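You operate a simulated robot arm through the tools that you are given. There is no shell and no other tool.

The job below is to be done with a simulated two-armed robot. You get a single attempt, and the scene is never put back.

## Task
Move the yellow cup from socket three to socket four, off the window.
Fine: free the cup lock first; shut the white tap, leave the other taps and cups; push the cup bar home, then lock again. Where these are worked on the way, their far stop is far enough and under half their travel is too little: cup lock.

It is judged by the outcome, as a careful person would: the job done as asked, and still so three seconds after it is handed in. It fails if anything else is knocked over, pushed out of place, dropped, spilled or broken.

## Robot
Two 7-joint arms with two-finger grippers on one trunk that stands fixed in place. Base frame: the origin is at the foot of the trunk, x ahead of it, y to its left, z up. Readings come in m, degrees, newtons and seconds.
The left shoulder is at [0.025, 0.175, 1.354], the right one opposite. Payload 2.94 kg a hand.
The TCP of each hand is the grasp point between the finger pads, 0.03 m short of the fingertips. In the tool frame z runs along the fingers and y along their closing line. Largest opening 0.138 m; the body of the gripper starts 0.109 m behind the TCP.
Orientation is that of the tool frame in the base frame, as a unit quaternion [x, y, z, w]. With the fingers straight down and closing along the base's y, the tool's x points along the base's -x, its y along +y and its z along -z.

## Interface
- The arms move only by the tool drive_tool. It takes "left_deltas", "right_deltas" or both (then of equal length, played together; a hand with none holds still); each is a list of rows, each a list of 7 numbers: the shift along the tool's x, y, z in m, then the turn, a rotation vector about the tool's x, y, z in degrees, then the closure in counts, from 0 (fully open) to 255 (shut). In form: [[tx, ty, tz, wx, wy, wz, gripper], ...]. A call has 1 to 20 rows; each row shifts and turns the commanded pose from where the row before left it, along the tool's axes as they then stand. A row lasts 0.2 s, in which the tool goes at most 0.05 m and 8.6 degrees; a call with a longer step from one row to the next is refused whole, and so is a gripper value outside its range. Where a pose cannot be reached the arm comes as near as it can. A force on the tool above 40 N (or 10 N above the force at the start of the call, whichever is more), or a blocked arm, ends the call early, and 0.2 s more pass. The fingers move at their own pace and stop on an object; they squeeze with about 38 N. The grip force told is the motor's: it shows also when the fingers shut on nothing. Time passes only in rows, and 0.2 s behind the last, so rows that do not move let the fingers close. The reply holds the time, the measured pose of the TCP, the force on the tool along the base axes, the opening and the grip force, in the units named above and with some noise, with the torque about the TCP (base axes, N m) and any sound that the robot's microphone picked up.
- Cameras (640 x 400 px; columns grow to the right, rows downward): "scene" is now at [0.0706, -0.0173, 1.8311]; the picture's right is [-0.22, -0.98, -0.00], its down [-0.71, 0.16, -0.69] and it looks along [0.67, -0.15, -0.73] (base axes); focal length 318 px, centre (320, 200). "left" rides on the left gripper at [0.071, -0.019, -0.146] in its tool frame; the picture's right is [0.26, 0.97, 0.00], its down [-0.85, 0.23, -0.48] and it looks along [-0.46, 0.12, 0.88] (tool axes); focal length 280 px, centre (320, 200). "right" rides on the right gripper at [0.071, 0.019, -0.146] in its tool frame; the picture's right is [-0.26, 0.97, 0.00], its down [-0.85, -0.23, -0.48] and it looks along [-0.46, -0.12, 0.88] (tool axes); focal length 280 px, centre (320, 200).
- get_image(camera): a new picture of that camera. No time passes.
- slide_trunk(by): slides the trunk up (or, below 0, down) by that many m; the arms and the scene camera ride with it, the base frame stays. It gives what a move gives, with no picture.
- turn_head(pan, tilt): turns the head with the scene camera to pan (to the left, within 120 degrees either way) and tilt (down, from -29 to 69), counted from straight ahead of the robot. It gives what a move gives.
- measure_at(camera, pixels): there is no depth. For up to 12 entries [column, row, z] of the newest picture of that camera ("zoom" is the newest enlarged one), the place [x, y] in the base frame at which the ray of that pixel passes the height z, good to about 0.002 m. No time passes.
- inspect(camera, box): a new picture of the part [left, top, right, bottom] of that camera's present view, enlarged. No time passes.
- close_job(): hands the job in; it is judged then, once.

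Leave the grippers open and the arms clear of the work at the hand-in unless told otherwise.

The tools are called after "Request:" as name(argument=value, ...) on one line, values as JSON. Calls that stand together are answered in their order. drive_tool: Moves the arms, as the interface text tells. Its arguments: {"type":"object","properties":{"left_deltas":{"type":"array","items":{"type":"array","items":{"type":"number"}}},"right_deltas":{"type":"array","items":{"type":"array","items":{"type":"number"}}}},"required":[]} The other tools are called the same way: slide_trunk (by) slides the trunk up or down; turn_head (pan, tilt) turns the head that bears the scene camera; get_image (camera) takes a picture; measure_at (camera, pixels) gives the place at which the rays of pixels pass given heights; inspect (camera, box) takes an enlarged picture of a part of a camera's view; close_job () hands the job in.

At the start:

```text
clock: 0.0
left_tool_pos: [0.5624, -0.0325, 1.3342]
left_orientation: [-0.001, 1.0, 0.0, 0.001]
left_contact_force: [-0.1, 0.0, -0.5]
left_ft_torque: [0.0, 0.02, 0.01]
left_width: 0.1381
left_grasp_force: 0.0
right_tool_pos: [0.4671, -0.5469, 1.3689]
right_orientation: [0.001, 1.0, 0.0, -0.001]
right_contact_force: [-0.2, 0.5, 0.2]
right_ft_torque: [-0.03, -0.01, 0.01]
right_width: 0.1379
right_grasp_force: 0.0
trunk travel left (down, up): [-0.525, 0.209]
head pan, tilt: [-12.5, 46.5]
```

scene: 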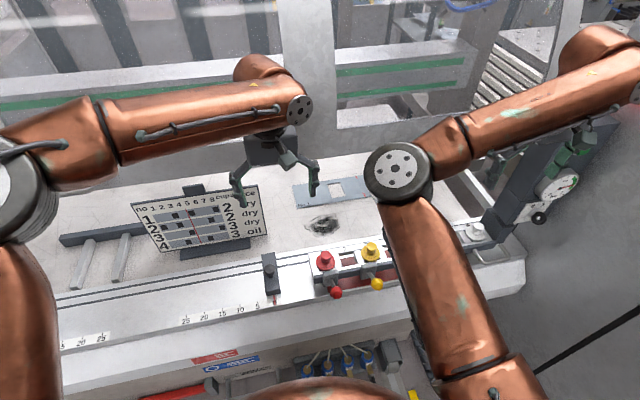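
right: 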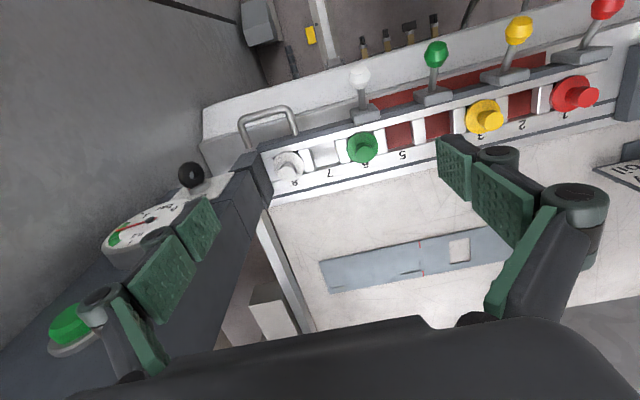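
left: 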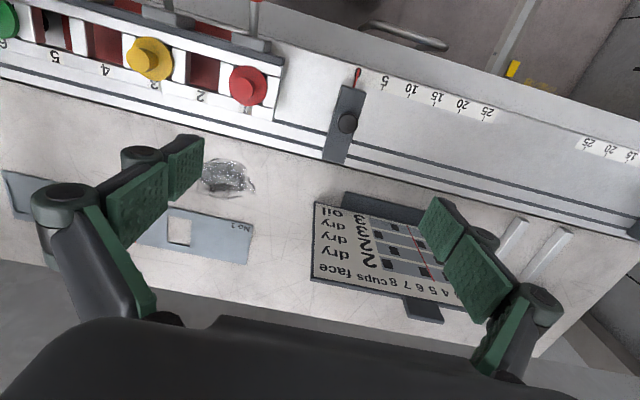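

I can see a rail with numbered sockets (1 red, 3 yellow, 6 green, 8 white), and levers (taps) in front of them. I'll begin with close views from all cameras before anything moves.

Request:
inspect(camera="right", box=[180, 0, 640, 290])

Request:
inspect(camera="left", box=[0, 0, 400, 250])

Request:
inspect(camera="scene", box=[200, 160, 520, 360])

```text
1.38 times, centred on (410, 145) of right
```

zoom: 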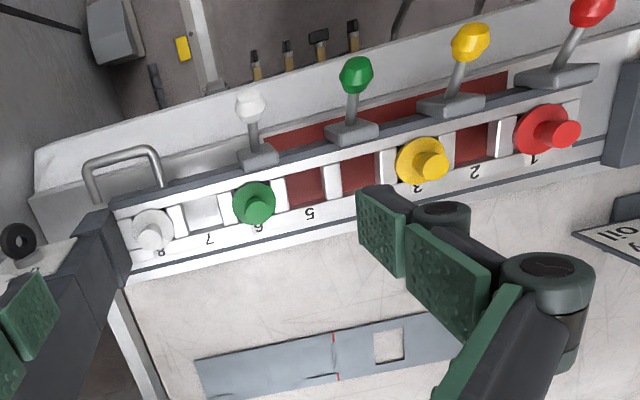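

```text
1.60 times, centred on (200, 125) of left
```

zoom: 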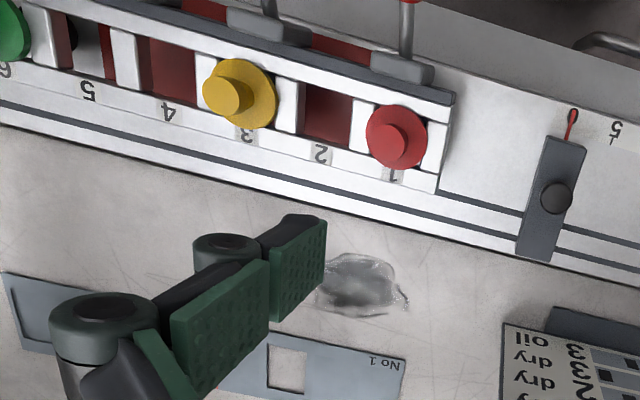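

```text
2.00 times, centred on (360, 260) of scene
```

zoom: 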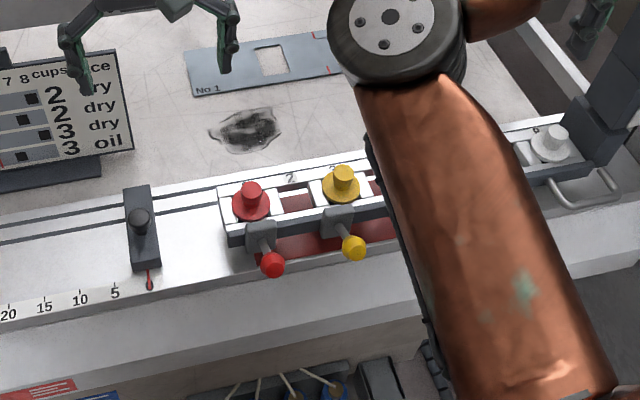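

The right arm hides the middle of the rail in the scene view. Next I want close looks at the gauge post on the right, the rail's right end, the card on the table, and the front panel below.

Request:
inspect(camera="right", box=[30, 60, 330, 360])

Request:
inspect(camera="scene", box=[120, 170, 280, 270])

Request:
inspect(camera="scene", box=[440, 120, 640, 290])

Request:
inspect(camera="scene", box=[100, 300, 440, 400])

```text
1.33 times, centred on (180, 210) of right
```

zoom: 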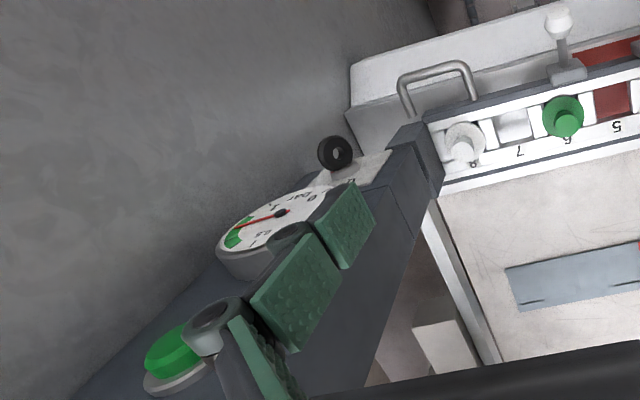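

```text
4.00 times, centred on (200, 220) of scene
```

zoom: 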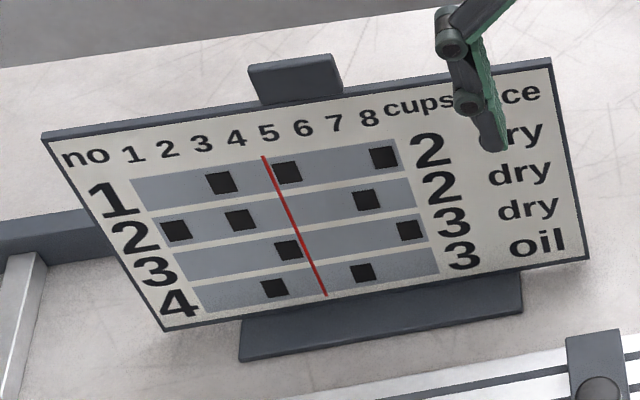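

```text
2.35 times, centred on (540, 205) of scene
```

zoom: 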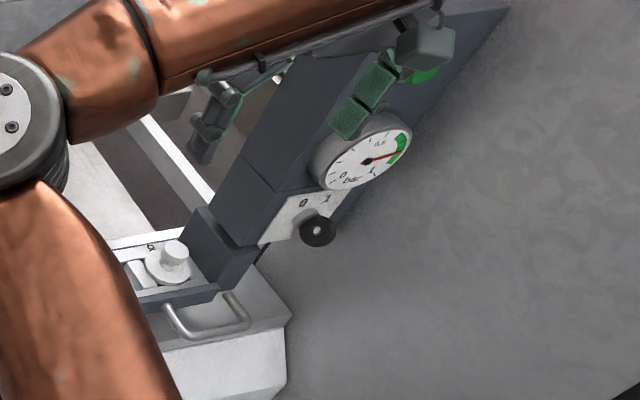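

```text
1.88 times, centred on (270, 350) of scene
```

zoom: 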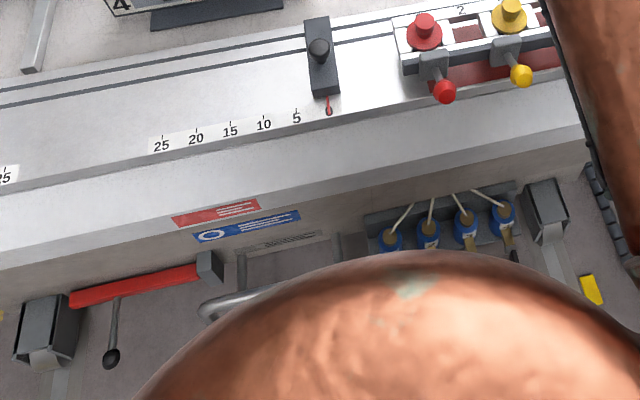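

To find heights without depth, I'll measure the same points from two cameras at several heights: the red cup knob top, the yellow cup knob and the stop knob.

Request:
measure_at(camera="scene", pixels=[[326, 254, 0.9], [326, 254, 1.0], [326, 254, 1.1], [371, 247, 0.9], [371, 247, 1.0], [371, 247, 1.1], [269, 269, 0.9], [269, 269, 1.0], [269, 269, 1.1]])

Request:
measure_at(camera="left", pixels=[[247, 86, 0.9], [247, 86, 1.0], [247, 86, 1.1], [146, 60, 0.9], [146, 60, 1.0], [146, 60, 1.1], [347, 123, 0.9], [347, 123, 1.0], [347, 123, 1.1]])

```text
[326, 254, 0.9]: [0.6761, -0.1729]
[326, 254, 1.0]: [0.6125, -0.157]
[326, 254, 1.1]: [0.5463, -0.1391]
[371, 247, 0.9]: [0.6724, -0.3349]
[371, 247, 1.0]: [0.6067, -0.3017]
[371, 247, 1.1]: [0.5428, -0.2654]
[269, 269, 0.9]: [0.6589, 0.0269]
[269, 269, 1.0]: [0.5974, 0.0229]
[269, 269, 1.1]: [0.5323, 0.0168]
```

```text
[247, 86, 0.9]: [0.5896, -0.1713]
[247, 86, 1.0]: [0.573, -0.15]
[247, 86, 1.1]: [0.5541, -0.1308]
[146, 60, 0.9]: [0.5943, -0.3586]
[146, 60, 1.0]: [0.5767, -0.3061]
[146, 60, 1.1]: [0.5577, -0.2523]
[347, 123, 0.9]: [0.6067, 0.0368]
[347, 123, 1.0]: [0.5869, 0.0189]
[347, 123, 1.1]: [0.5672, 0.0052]
```

Rough triangulation: the cup knobs are near z≈1.07–1.08 and x≈0.56. Sockets are about 0.068 m apart, with socket 1 at y≈-0.14. I'll zoom harder on the rail, levers, handle and the 0/1 knob to understand the mechanism.

Request:
inspect(camera="right", box=[190, 80, 350, 220])

Request:
inspect(camera="right", box=[330, 20, 490, 180])

Request:
inspect(camera="right", box=[450, 0, 640, 150])

Request:
inspect(camera="left", box=[0, 0, 160, 120])

Request:
inspect(camera="left", box=[140, 0, 300, 150])

Request:
inspect(camera="scene", box=[490, 170, 570, 270])

```text
2.86 times, centred on (270, 150) of right
```

zoom: 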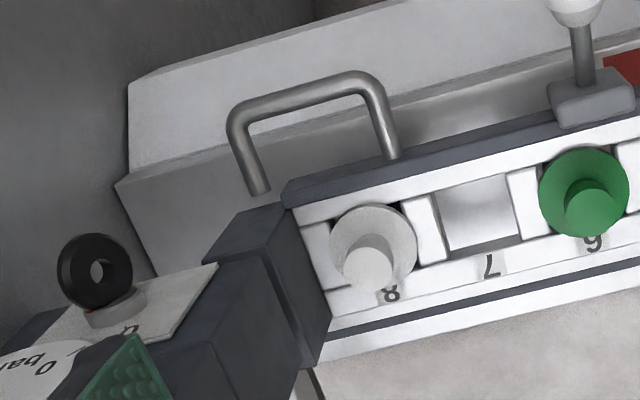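

```text
2.50 times, centred on (410, 100) of right
```

zoom: 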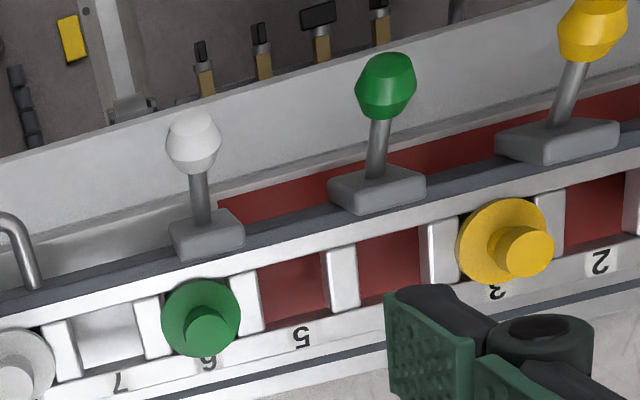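

```text
2.67 times, centred on (545, 75) of right
```

zoom: 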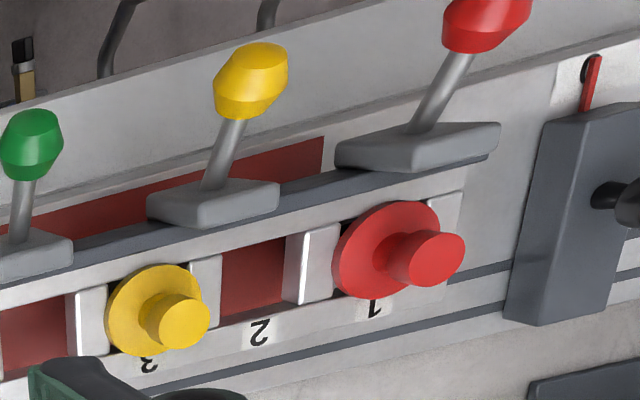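

```text
3.33 times, centred on (80, 60) of left
```

zoom: 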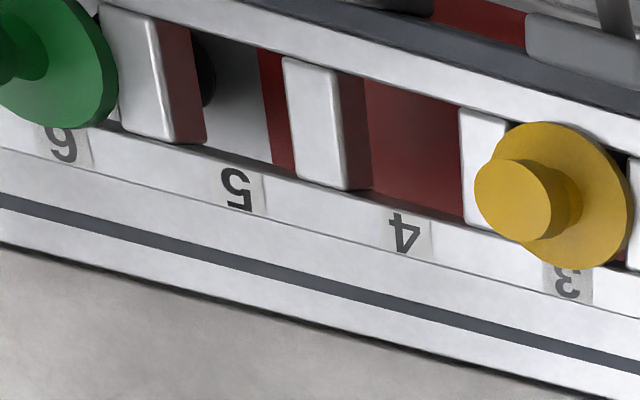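

```text
2.67 times, centred on (220, 75) of left
```

zoom: 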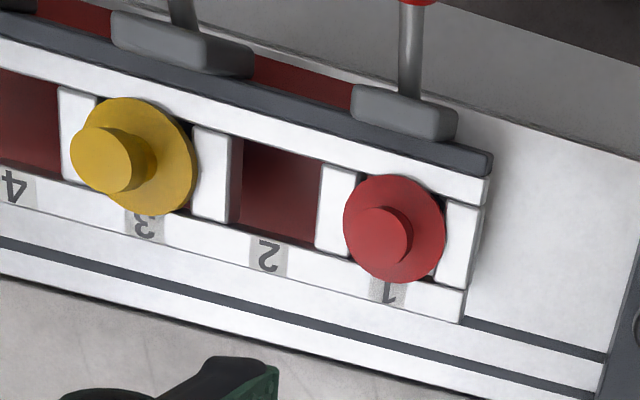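

```text
4.00 times, centred on (530, 220) of scene
```

zoom: 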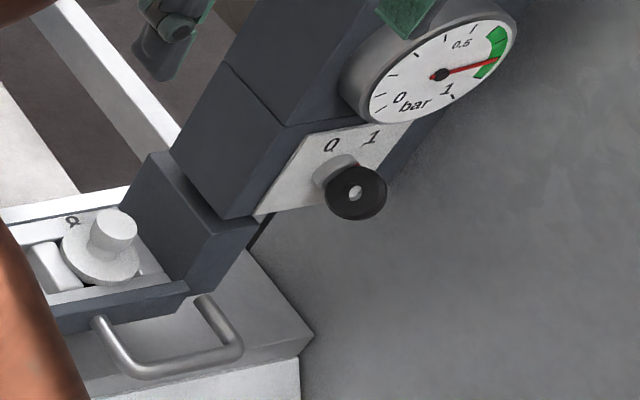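

All four tap levers seem to stick out toward the robot alike, and the bar has a U-handle at its right end. Next to it is a black 0/1 knob under the gauge. I'll draw the right hand up, back and to the right so the scene camera gets a clear view.

Request:
drive_tool(right_deltas=[[0.02, -0.015, -0.02, 0, 0, 0, 0], [0.02, -0.015, -0.02, 0, 0, 0, 0], [0.02, -0.015, -0.02, 0, 0, 0, 0], [0.02, -0.015, -0.02, 0, 0, 0, 0], [0.02, -0.015, -0.02, 0, 0, 0, 0], [0.02, -0.015, -0.02, 0, 0, 0, 0]])

```text
clock: 1.4
left_tool_pos: [0.5609, -0.0336, 1.3353]
left_orientation: [0.0, 1.0, -0.001, 0.001]
left_contact_force: [0.1, 0.1, 0.1]
left_ft_torque: [0.02, -0.03, 0.0]
left_width: 0.1378
left_grasp_force: 0.0
right_tool_pos: [0.3425, -0.6373, 1.4894]
right_orientation: [0.0, 1.0, 0.0, 0.0]
right_contact_force: [0.0, 0.4, -0.5]
right_ft_torque: [0.02, -0.04, 0.0]
right_width: 0.1382
right_grasp_force: 0.0
trunk travel left (down, up): [-0.525, 0.209]
head pan, tilt: [-12.5, 46.5]
```

The right hand is now at [0.34, -0.64, 1.49]. I'll take fresh pictures from the scene and right cameras to see the rail.

Request:
get_image(camera="scene")

Request:
get_image(camera="right")

```text
taken
```

scene: 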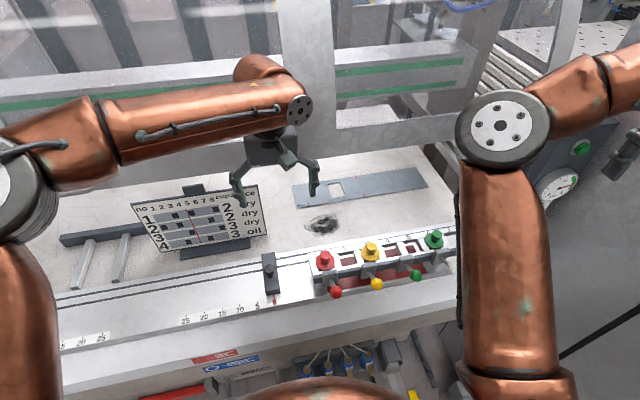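

```text
taken
```

right: 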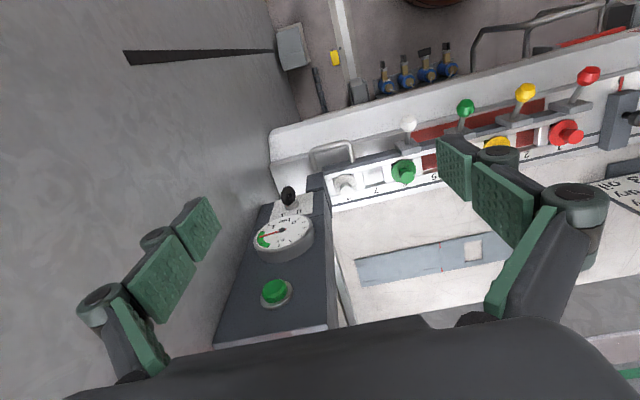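

The view is better. Now I'll zoom on the gauge and 0/1 knob, the levers and sockets, and the front panel.

Request:
inspect(camera="right", box=[250, 130, 400, 230])

Request:
inspect(camera="scene", box=[300, 220, 460, 320])

Request:
inspect(camera="right", box=[380, 60, 640, 200])

Request:
inspect(camera="right", box=[270, 0, 640, 120])

Request:
inspect(camera="scene", box=[240, 160, 460, 260])

```text
4.00 times, centred on (325, 180) of right
```

zoom: 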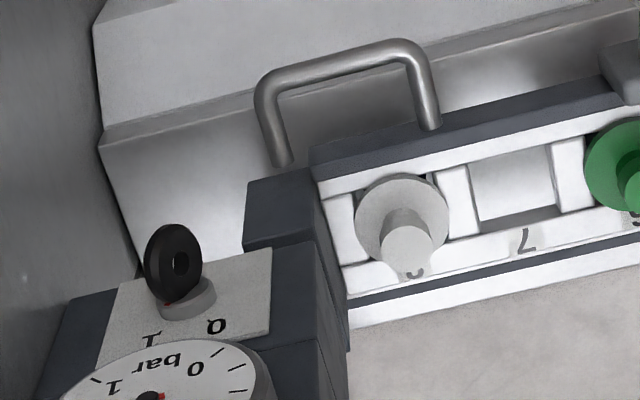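

```text
4.00 times, centred on (380, 270) of scene
```

zoom: 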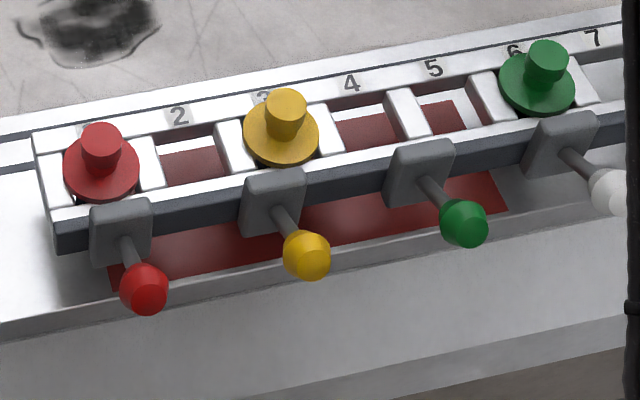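

```text
2.46 times, centred on (510, 130) of right
```

zoom: 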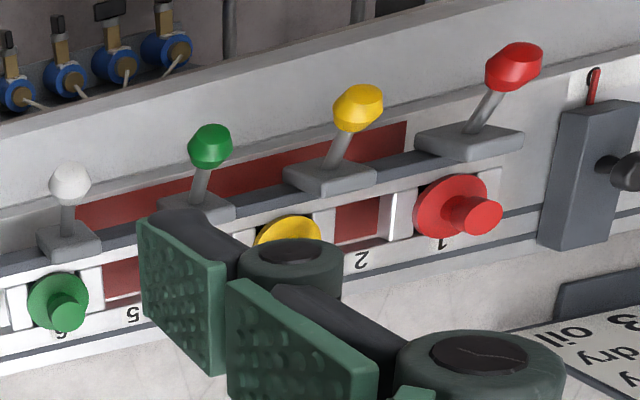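

```text
1.73 times, centred on (455, 60) of right
```

zoom: 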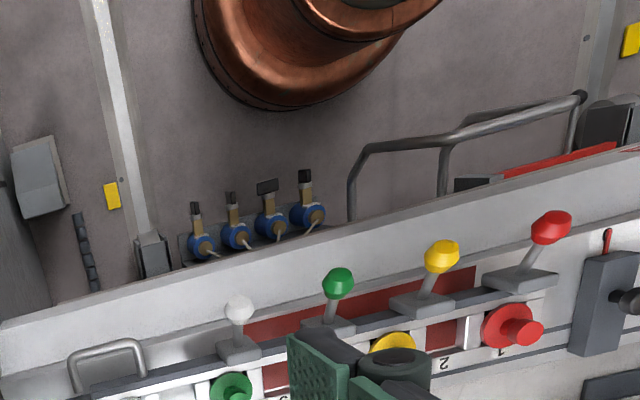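

```text
2.91 times, centred on (350, 210) of scene
```

zoom: 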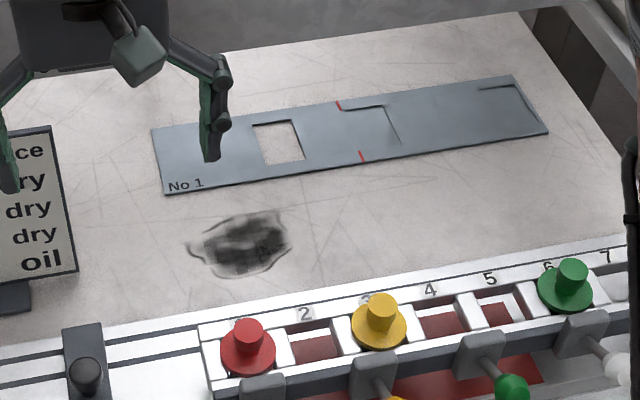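

I still need to find the cup lock. I'll pan the head to the right and look at the rail end and gauge post from there.

Request:
turn_head(pan=-55, tilt=50)

Request:
get_image(camera="scene")

Request:
turn_head(pan=15, tilt=60)

Request:
get_image(camera="scene")

```text
clock: 2.5
left_tool_pos: [0.5624, -0.0334, 1.3333]
left_orientation: [-0.001, 1.0, 0.001, 0.001]
left_contact_force: [0.6, -0.4, -0.1]
left_ft_torque: [-0.02, -0.02, -0.01]
left_width: 0.138
left_grasp_force: 0.1
right_tool_pos: [0.3438, -0.6367, 1.4881]
right_orientation: [0.0, 1.0, -0.001, 0.001]
right_contact_force: [0.2, 0.2, 0.0]
right_ft_torque: [-0.01, 0.02, -0.01]
right_width: 0.1381
right_grasp_force: 0.1
trunk travel left (down, up): [-0.525, 0.209]
head pan, tilt: [-55.0, 50.0]
```

```text
taken
```

scene: 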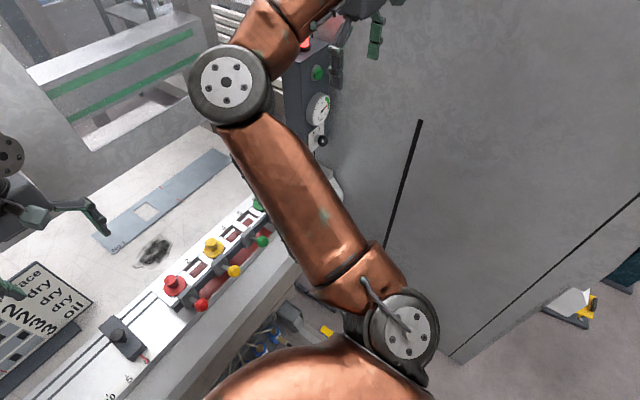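

```text
clock: 3.9
left_tool_pos: [0.5614, -0.0328, 1.3332]
left_orientation: [-0.001, 1.0, 0.0, 0.001]
left_contact_force: [-0.5, 0.4, 0.3]
left_ft_torque: [0.02, 0.01, 0.0]
left_width: 0.138
left_grasp_force: 0.1
right_tool_pos: [0.3454, -0.6362, 1.4878]
right_orientation: [0.001, 1.0, 0.0, 0.0]
right_contact_force: [0.6, -0.9, 0.4]
right_ft_torque: [0.0, 0.02, 0.01]
right_width: 0.138
right_grasp_force: 0.0
trunk travel left (down, up): [-0.525, 0.209]
head pan, tilt: [15.0, 60.0]
```

```text
taken
```

scene: 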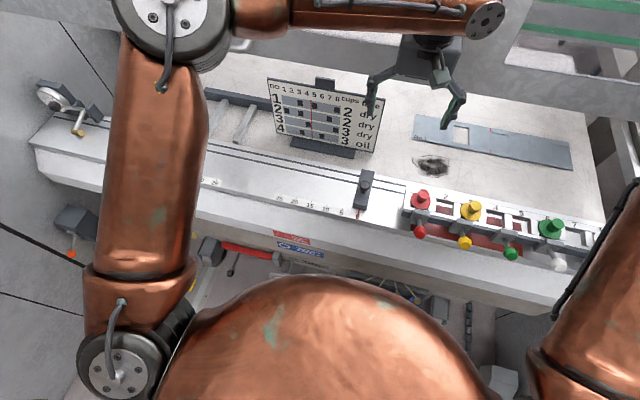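

At the far left end of the rail there is another device near (60,100): a dial and a crank with a brass handle. I'll zoom on it and on the front panel.

Request:
inspect(camera="scene", box=[20, 70, 120, 150])

Request:
inspect(camera="scene", box=[180, 140, 400, 290])

Request:
inspect(camera="scene", box=[390, 170, 600, 290])

Request:
inspect(camera="scene", box=[30, 190, 130, 270])

```text
5.00 times, centred on (70, 110) of scene
```

zoom: 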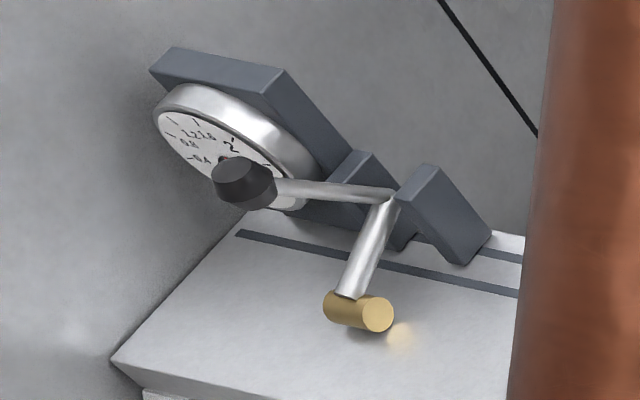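

```text
2.67 times, centred on (290, 215) of scene
```

zoom: 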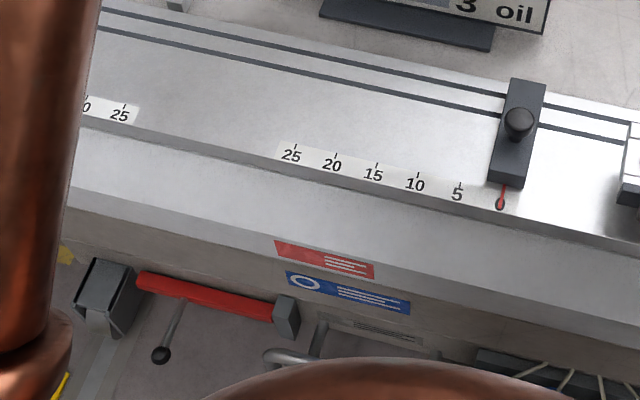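

```text
3.05 times, centred on (495, 230) of scene
```

zoom: 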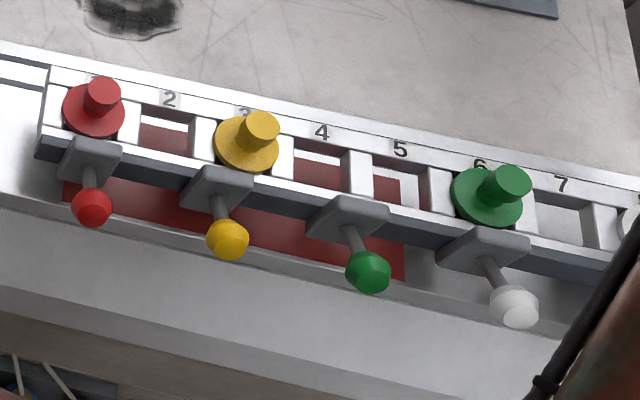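

```text
5.00 times, centred on (80, 230) of scene
```

zoom: 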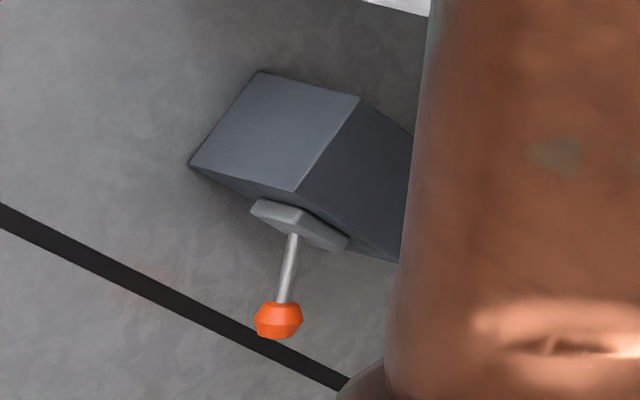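

Other devices sit far to the left: a crank and an orange lever. The cup lock is probably near the cup bar's right end. I'll look closely there from the right camera.

Request:
inspect(camera="right", box=[265, 135, 365, 215])

Request:
inspect(camera="right", box=[240, 200, 340, 320])

Request:
turn_head(pan=-40, tilt=40)

Request:
get_image(camera="scene")

```text
5.00 times, centred on (315, 175) of right
```

zoom: 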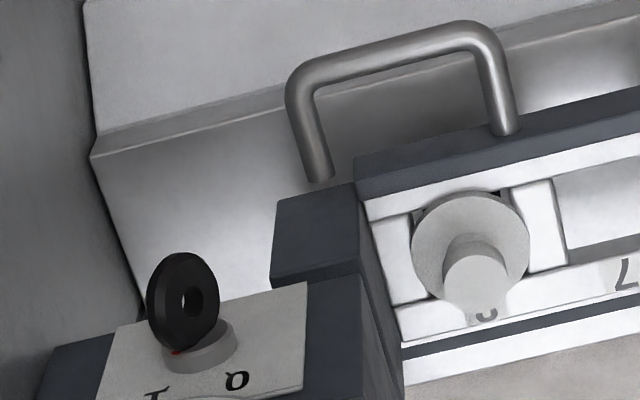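

```text
3.33 times, centred on (290, 260) of right
```

zoom: 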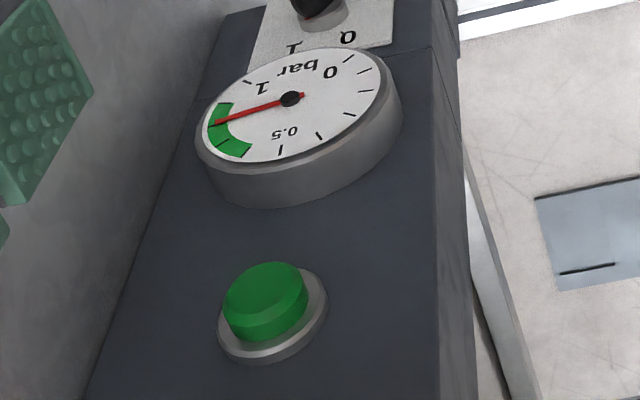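

```text
clock: 5.1
left_tool_pos: [0.5624, -0.0334, 1.3343]
left_orientation: [0.0, 1.0, 0.0, 0.0]
left_contact_force: [0.0, 0.5, -1.2]
left_ft_torque: [0.02, -0.03, -0.02]
left_width: 0.138
left_grasp_force: 0.0
right_tool_pos: [0.3454, -0.6361, 1.4893]
right_orientation: [0.0, 1.0, 0.0, -0.001]
right_contact_force: [-0.9, -0.3, 0.2]
right_ft_torque: [0.02, -0.01, 0.0]
right_width: 0.1379
right_grasp_force: 0.1
trunk travel left (down, up): [-0.525, 0.209]
head pan, tilt: [-40.0, 40.0]
```

```text
taken
```

scene: 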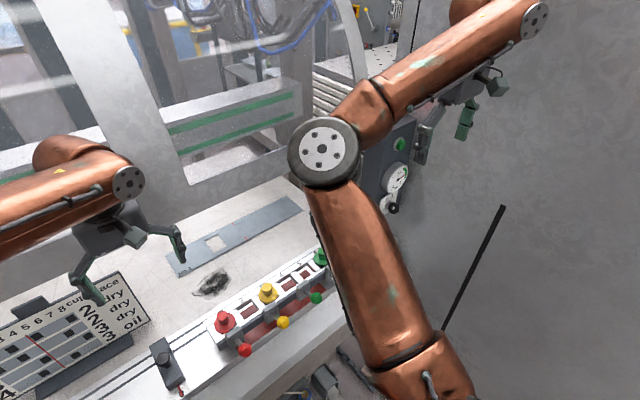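

The 0/1 knob is a black disc on a grey base with a red mark, next to a dark block at the end of the bar. To see the bar's front and end from a lower angle, I'll pitch the right hand's camera forward by 30° and then take a picture.

Request:
drive_tool(right_deltas=[[0, 0, 0, 0, -7.5, 0, 0], [0, 0, 0, 0, -7.5, 0, 0], [0, 0, 0, 0, -7.5, 0, 0], [0, 0, 0, 0, -7.5, 0, 0]])

Request:
get_image(camera="right")

```text
clock: 6.1
left_tool_pos: [0.5625, -0.0325, 1.3349]
left_orientation: [0.001, 1.0, 0.0, 0.0]
left_contact_force: [0.1, 0.6, 1.3]
left_ft_torque: [-0.04, -0.05, 0.06]
left_width: 0.138
left_grasp_force: 0.0
right_tool_pos: [0.3465, -0.6356, 1.4887]
right_orientation: [-0.001, 0.966, 0.001, 0.26]
right_contact_force: [-0.5, 0.5, -0.1]
right_ft_torque: [0.01, -0.01, -0.02]
right_width: 0.1382
right_grasp_force: 0.0
trunk travel left (down, up): [-0.525, 0.209]
head pan, tilt: [-40.0, 40.0]
```

```text
taken
```

right: 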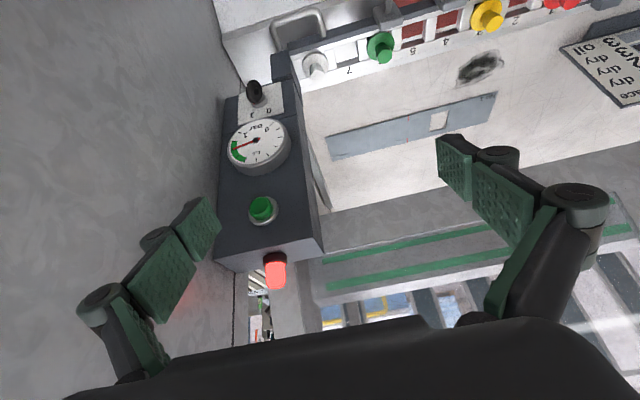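

The view now covers the control post: red cap at (275,270), green button, gauge, 0/1 knob, and the bar above. I'll lower the hand by about 0.2 m and move it left for a lower look at the bar's right end.

Request:
drive_tool(right_deltas=[[0.0157, 0.0125, 0.0198, 0, 0, 0, 0], [0.0157, 0.0125, 0.0198, 0, 0, 0, 0], [0.0157, 0.0125, 0.0198, 0, 0, 0, 0], [0.0157, 0.0125, 0.0198, 0, 0, 0, 0], [0.0157, 0.0125, 0.0198, 0, 0, 0, 0], [0.0157, 0.0125, 0.0198, 0, 0, 0, 0], [0.0157, 0.0125, 0.0198, 0, 0, 0, 0], [0.0157, 0.0125, 0.0198, 0, 0, 0, 0]])

Request:
get_image(camera="right")

Request:
get_image(camera="scene")

```text
clock: 7.9
left_tool_pos: [0.5637, -0.0327, 1.3334]
left_orientation: [-0.001, 1.0, 0.0, 0.0]
left_contact_force: [-0.3, 0.6, 0.3]
left_ft_torque: [0.03, 0.02, 0.0]
left_width: 0.1381
left_grasp_force: 0.1
right_tool_pos: [0.3162, -0.5371, 1.2892]
right_orientation: [0.001, 0.966, -0.001, 0.259]
right_contact_force: [-0.1, -0.4, 0.5]
right_ft_torque: [0.0, 0.0, 0.0]
right_width: 0.1378
right_grasp_force: 0.1
trunk travel left (down, up): [-0.525, 0.209]
head pan, tilt: [-40.0, 40.0]
```

```text
taken
```

right: 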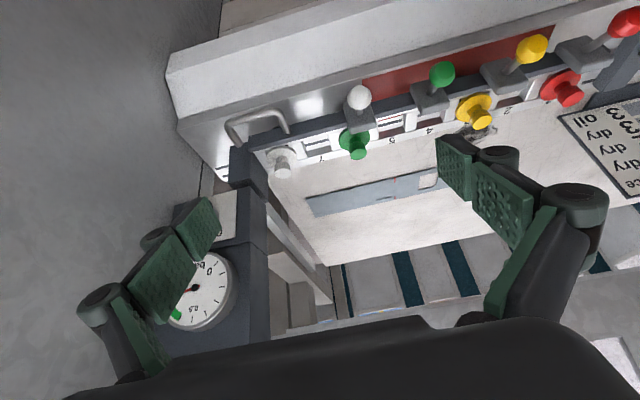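

```text
taken
```

scene: 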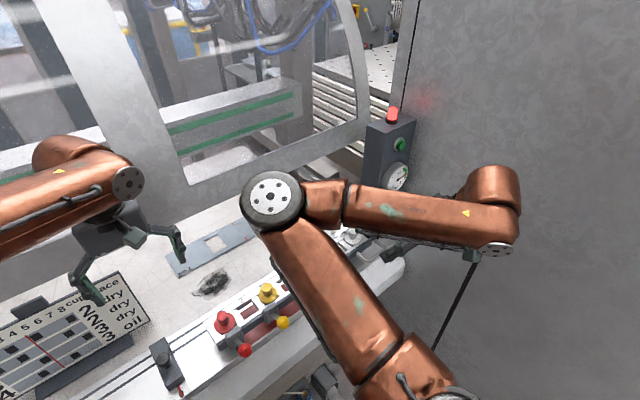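

Good low view. Now I'll zoom into the bar's front, taps and end.

Request:
inspect(camera="right", box=[170, 60, 370, 200])

Request:
inspect(camera="right", box=[330, 10, 530, 150])

Request:
inspect(camera="right", box=[440, 0, 640, 130])

Request:
inspect(camera="scene", box=[340, 90, 440, 260])

```text
2.86 times, centred on (270, 130) of right
```

zoom: 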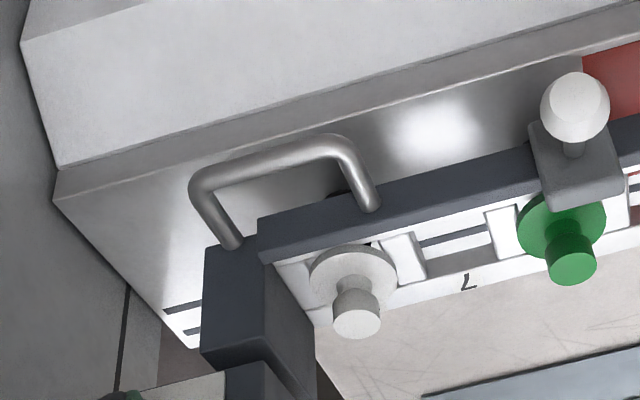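

```text
2.86 times, centred on (430, 80) of right
```

zoom: 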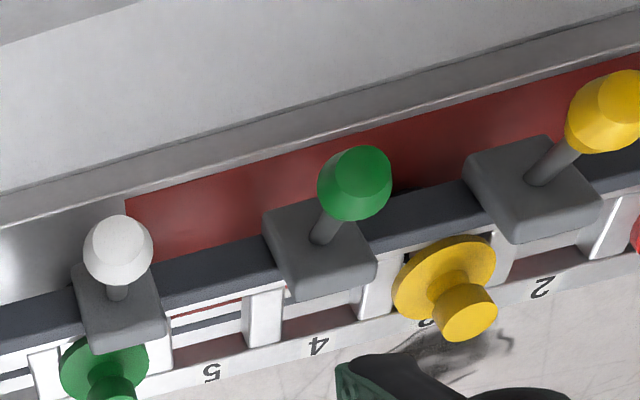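

```text
3.08 times, centred on (540, 65) of right
```

zoom: 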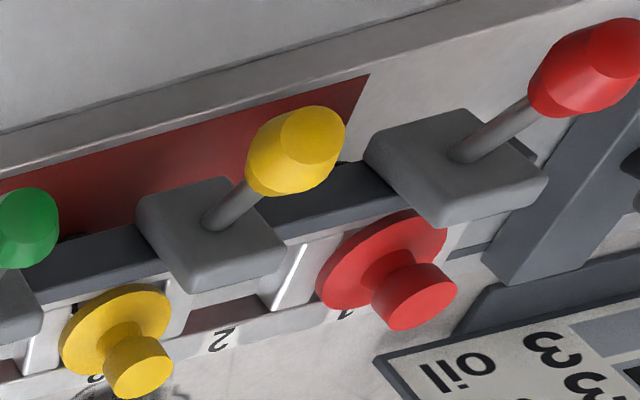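

```text
2.35 times, centred on (390, 175) of scene
```

zoom: 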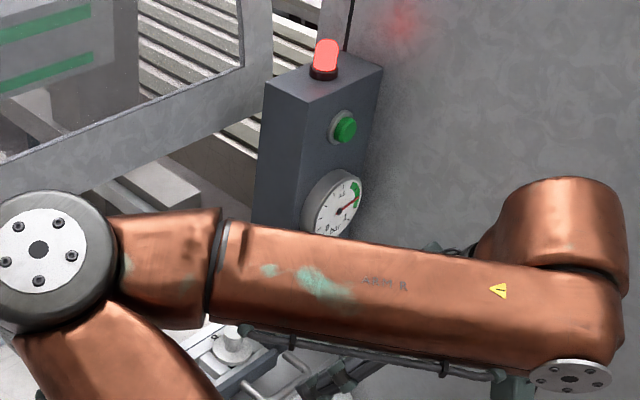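

The red lamp on the post is lit. I can see grooves in the bed under the bar, and the U-handle sits at the bar's right end beside a dark block. I'll pitch 15° more and lower the hand to look at the bar's front face.

Request:
drive_tool(right_deltas=[[0, 0, 0, 0, -7.5, 0, 0], [0, 0, 0, 0, -7.5, 0, 0], [0.0177, 0, 0.0177, 0, 0, 0, 0], [0.0177, 0, 0.0177, 0, 0, 0, 0], [0.0177, 0, 0.0177, 0, 0, 0, 0], [0.0177, 0, 0.0177, 0, 0, 0, 0]])

Request:
get_image(camera="right")

```text
clock: 9.3
left_tool_pos: [0.5624, -0.0331, 1.3342]
left_orientation: [-0.001, 1.0, 0.0, 0.001]
left_contact_force: [-0.5, -0.7, 0.4]
left_ft_torque: [0.01, 0.01, 0.0]
left_width: 0.1378
left_grasp_force: 0.0
right_tool_pos: [0.3147, -0.5365, 1.2808]
right_orientation: [0.0, 0.966, 0.0, 0.259]
right_contact_force: [1.1, 0.8, -0.1]
right_ft_torque: [0.06, 0.03, 0.0]
right_width: 0.1379
right_grasp_force: 0.2
right hand out of reach, approached as far as the arm can: row 1, 2, 3, 4, 5, 6
trunk travel left (down, up): [-0.525, 0.209]
head pan, tilt: [-40.0, 40.0]
```

```text
taken
```

right: 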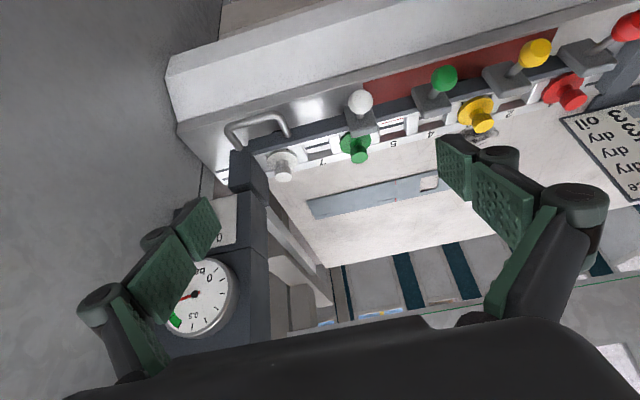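

That lower pose is out of reach at this trunk height. I'll undo the deltas and then plan a trunk change.

Request:
drive_tool(right_deltas=[[-0.0177, 0, -0.0177, 0, 0, 0, 0], [-0.0177, 0, -0.0177, 0, 0, 0, 0], [-0.0177, 0, -0.0177, 0, 0, 0, 0], [-0.0177, 0, -0.0177, 0, 0, 0, 0]])

```text
clock: 10.3
left_tool_pos: [0.5618, -0.0327, 1.3343]
left_orientation: [0.0, 1.0, -0.001, 0.001]
left_contact_force: [0.1, 0.0, 0.2]
left_ft_torque: [-0.05, -0.02, -0.03]
left_width: 0.1379
left_grasp_force: 0.1
right_tool_pos: [0.3404, -0.5369, 1.3767]
right_orientation: [0.0, 0.966, 0.0, 0.259]
right_contact_force: [-0.1, -1.0, -0.3]
right_ft_torque: [-0.03, -0.01, 0.01]
right_width: 0.1383
right_grasp_force: 0.2
trunk travel left (down, up): [-0.525, 0.209]
head pan, tilt: [-40.0, 40.0]
```

The arm clamps to reachable poses, so the pose is well defined. Now I'll raise the left hand 0.1 m for clearance and draw it back, then lower the trunk by 0.2 m.

Request:
drive_tool(left_deltas=[[0.02, 0.02, -0.025, 0, 0, 0, 0], [0.02, 0.02, -0.025, 0, 0, 0, 0], [0.02, 0.02, -0.025, 0, 0, 0, 0], [0.02, 0.02, -0.025, 0, 0, 0, 0]])

Request:
slide_trunk(by=-0.2)

Request:
get_image(camera="scene")

Request:
get_image(camera="right")

```text
clock: 11.3
left_tool_pos: [0.4803, 0.0508, 1.4309]
left_orientation: [-0.001, 1.0, -0.001, 0.001]
left_contact_force: [0.3, 0.6, 0.3]
left_ft_torque: [-0.02, 0.0, -0.03]
left_width: 0.138
left_grasp_force: 0.0
right_tool_pos: [0.3398, -0.5355, 1.3777]
right_orientation: [0.0, 0.966, 0.0, 0.26]
right_contact_force: [0.7, -0.2, 0.7]
right_ft_torque: [-0.06, 0.02, -0.04]
right_width: 0.1379
right_grasp_force: 0.0
trunk travel left (down, up): [-0.525, 0.209]
head pan, tilt: [-40.0, 40.0]
```

```text
clock: 13.5
left_tool_pos: [0.4813, 0.0473, 1.235]
left_orientation: [-0.001, 1.0, 0.0, 0.002]
left_contact_force: [-0.6, 0.1, 1.2]
left_ft_torque: [0.04, 0.0, 0.01]
left_width: 0.1379
left_grasp_force: 0.0
right_tool_pos: [0.3425, -0.5374, 1.1743]
right_orientation: [0.0, 0.966, 0.0, 0.258]
right_contact_force: [-0.1, 0.4, 0.0]
right_ft_torque: [-0.04, -0.01, -0.02]
right_width: 0.1381
right_grasp_force: 0.1
trunk travel left (down, up): [-0.325, 0.409]
head pan, tilt: [-40.0, 40.0]
```

```text
taken
```

scene: 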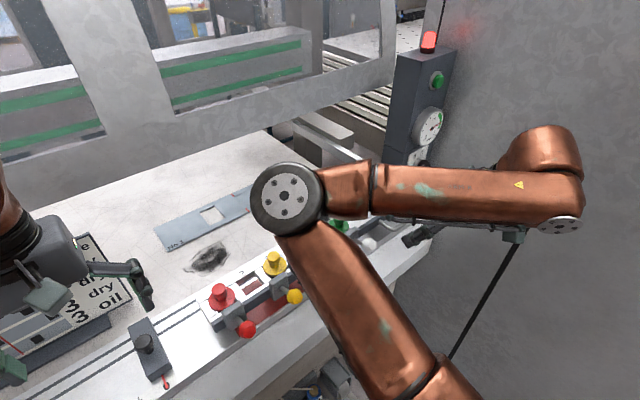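

```text
taken
```

right: 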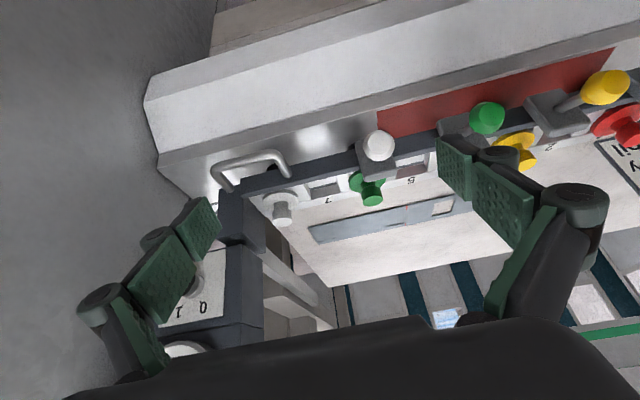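

The view is closer now. I'll pitch a further 15° and lower slightly for a near-horizontal look at the bar front and levers.

Request:
drive_tool(right_deltas=[[0, 0, 0, 0, -7.5, 0, 0], [0, 0, 0, 0, -7.5, 0, 0]])

Request:
get_image(camera="right")

Request:
inspect(camera="right", box=[140, 60, 340, 300])

```text
clock: 14.1
left_tool_pos: [0.4819, 0.0471, 1.2338]
left_orientation: [0.0, 1.0, 0.001, 0.001]
left_contact_force: [0.4, 1.0, -0.2]
left_ft_torque: [0.03, -0.01, -0.02]
left_width: 0.138
left_grasp_force: 0.2
right_tool_pos: [0.3419, -0.5381, 1.1748]
right_orientation: [0.0, 0.924, 0.0, 0.383]
right_contact_force: [-0.4, 0.2, -0.4]
right_ft_torque: [0.0, -0.01, -0.01]
right_width: 0.1382
right_grasp_force: 0.1
trunk travel left (down, up): [-0.325, 0.409]
head pan, tilt: [-40.0, 40.0]
```

```text
taken
```

right: 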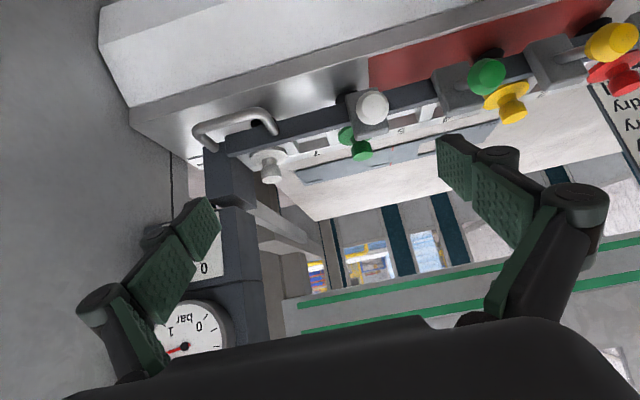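

```text
1.67 times, centred on (240, 180) of right
```

zoom: 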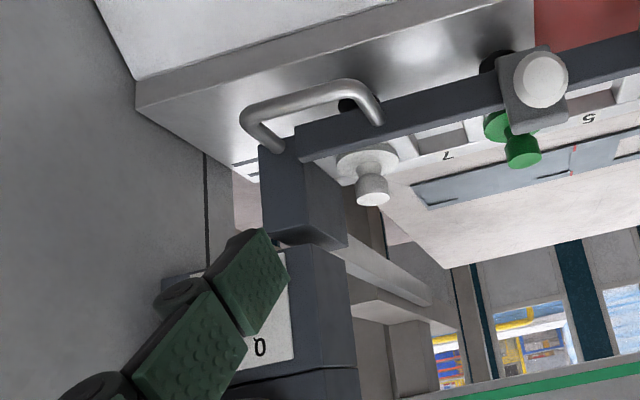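

Now I can see that the bar hovers above the bed, with black suction cups hanging under it, e.g. near (345,105) in the zoom. The dark block at the bar's end meets the control post. I'll zoom on that joint.

Request:
inspect(camera="right", box=[180, 130, 290, 220])

Request:
inspect(camera="right", box=[320, 60, 470, 180])

Request:
inspect(camera="right", box=[440, 0, 640, 130])

```text
4.44 times, centred on (235, 175) of right
```

zoom: 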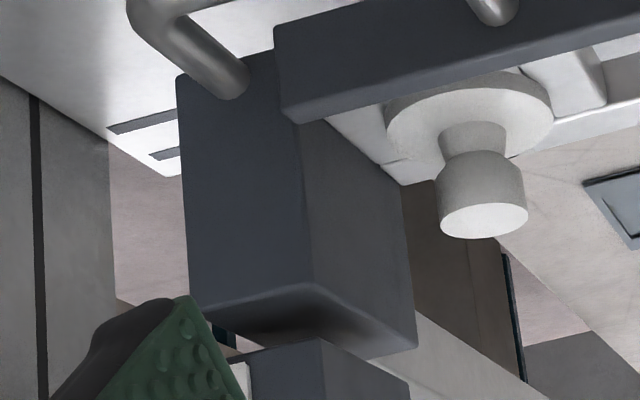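

```text
3.33 times, centred on (395, 120) of right
```

zoom: 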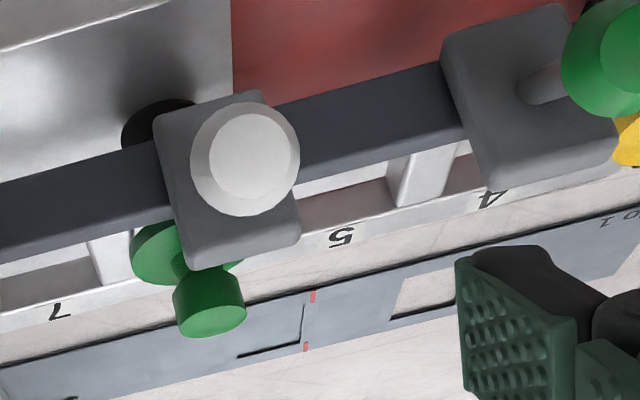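

```text
3.08 times, centred on (540, 65) of right
```

zoom: 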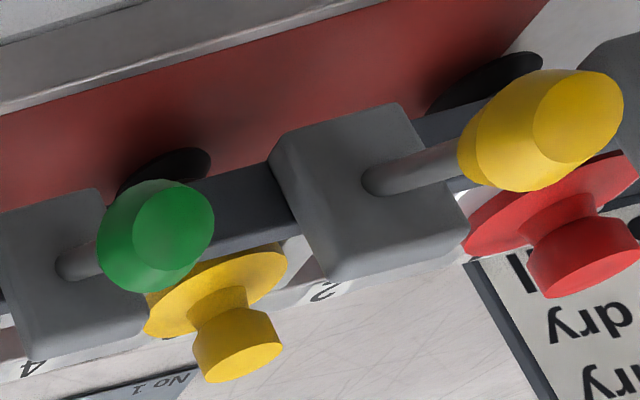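

I'll triangulate the gauge, the block and the levers using the current scene and right pictures.

Request:
measure_at(camera="scene", pixels=[[431, 126, 1.1], [431, 126, 1.2], [431, 126, 1.3], [295, 296, 1.0], [295, 296, 1.1], [248, 329, 1.0], [248, 329, 1.1], [275, 260, 1.0], [275, 260, 1.1]])

Request:
measure_at(camera="right", pixels=[[185, 345, 1.1], [185, 345, 1.2], [185, 345, 1.3], [615, 42, 1.0], [615, 42, 1.1], [515, 115, 1.0], [515, 115, 1.1]])

Request:
inspect(camera="scene", box=[190, 230, 310, 350])

```text
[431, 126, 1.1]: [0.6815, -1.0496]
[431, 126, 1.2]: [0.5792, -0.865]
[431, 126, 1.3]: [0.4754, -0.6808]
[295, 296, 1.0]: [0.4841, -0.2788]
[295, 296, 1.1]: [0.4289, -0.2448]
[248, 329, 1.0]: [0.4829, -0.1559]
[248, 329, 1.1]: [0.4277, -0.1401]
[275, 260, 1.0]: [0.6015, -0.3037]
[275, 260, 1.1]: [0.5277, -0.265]
```

```text
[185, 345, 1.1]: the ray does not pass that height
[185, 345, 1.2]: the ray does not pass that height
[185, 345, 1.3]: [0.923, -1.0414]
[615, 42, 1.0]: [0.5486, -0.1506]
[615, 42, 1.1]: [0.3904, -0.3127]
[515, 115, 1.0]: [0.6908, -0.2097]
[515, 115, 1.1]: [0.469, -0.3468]
```

```text
3.33 times, centred on (250, 290) of scene
```

zoom: 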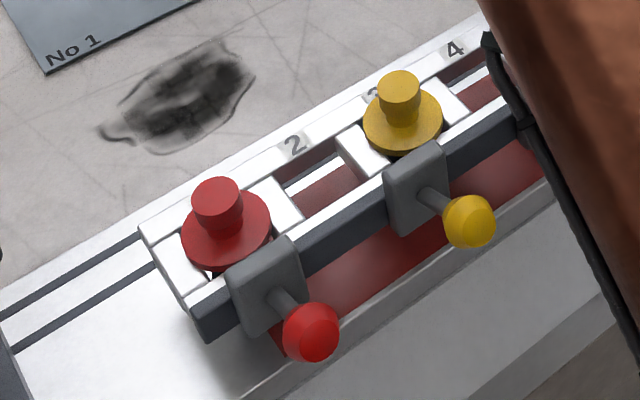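

Yellow lever ball is at about (0.45,-0.256,1.063), the yellow cup top at about (0.557,-0.283,1.065), and the gauge at (0.516,-0.753,1.26). To see the 0/1 knob well, I'll yaw the right hand 40° to the right so the camera faces the post.

Request:
drive_tool(right_deltas=[[0, 0, 0, 4.7, 0, 4.7, 0], [0, 0, 0, 4.7, 0, 4.7, 0], [0, 0, 0, 4.7, 0, 4.7, 0], [0, 0, 0, 4.7, 0, 4.7, 0], [0, 0, 0, 4.7, 0, 4.7, 0], [0, 0, 0, 4.7, 0, 4.7, 0]])

Request:
get_image(camera="right")

```text
clock: 15.5
left_tool_pos: [0.4825, 0.0461, 1.2345]
left_orientation: [-0.002, 1.0, 0.0, 0.0]
left_contact_force: [-0.6, 0.2, 0.9]
left_ft_torque: [0.0, 0.0, -0.02]
left_width: 0.1381
left_grasp_force: 0.0
right_tool_pos: [0.3421, -0.5391, 1.1755]
right_orientation: [0.026, 0.924, -0.01, 0.382]
right_contact_force: [0.2, -0.5, -1.2]
right_ft_torque: [-0.04, 0.0, 0.0]
right_width: 0.138
right_grasp_force: 0.0
right hand out of reach, approached as far as the arm can: row 1, 2, 3, 4, 5, 6
trunk travel left (down, up): [-0.325, 0.409]
head pan, tilt: [-40.0, 40.0]
```

```text
taken
```

right: 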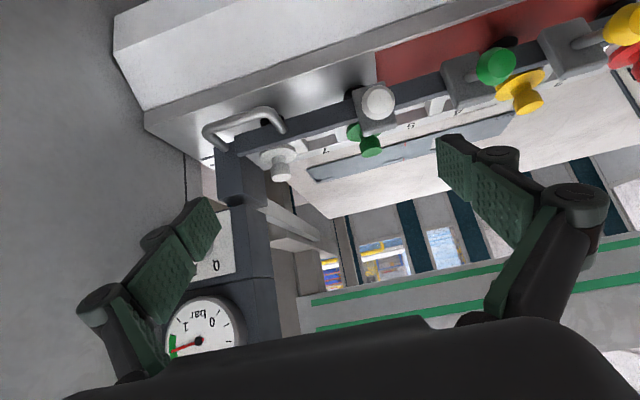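

That yaw is out of reach from here. I'll zoom on what's visible: the handle legs and block, at about (190-300, 100-220).

Request:
inspect(camera="right", box=[190, 90, 310, 190])

Request:
inspect(camera="right", box=[190, 150, 310, 300])

```text
4.00 times, centred on (250, 140) of right
```

zoom: 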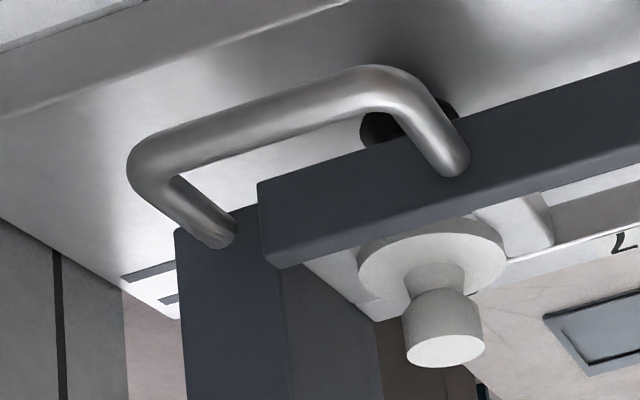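

```text
2.67 times, centred on (250, 225) of right
```

zoom: 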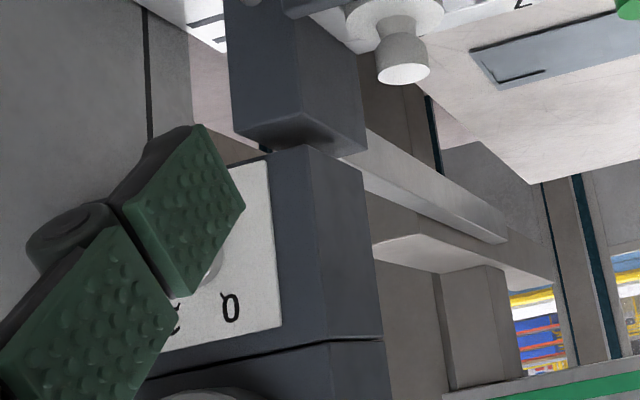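

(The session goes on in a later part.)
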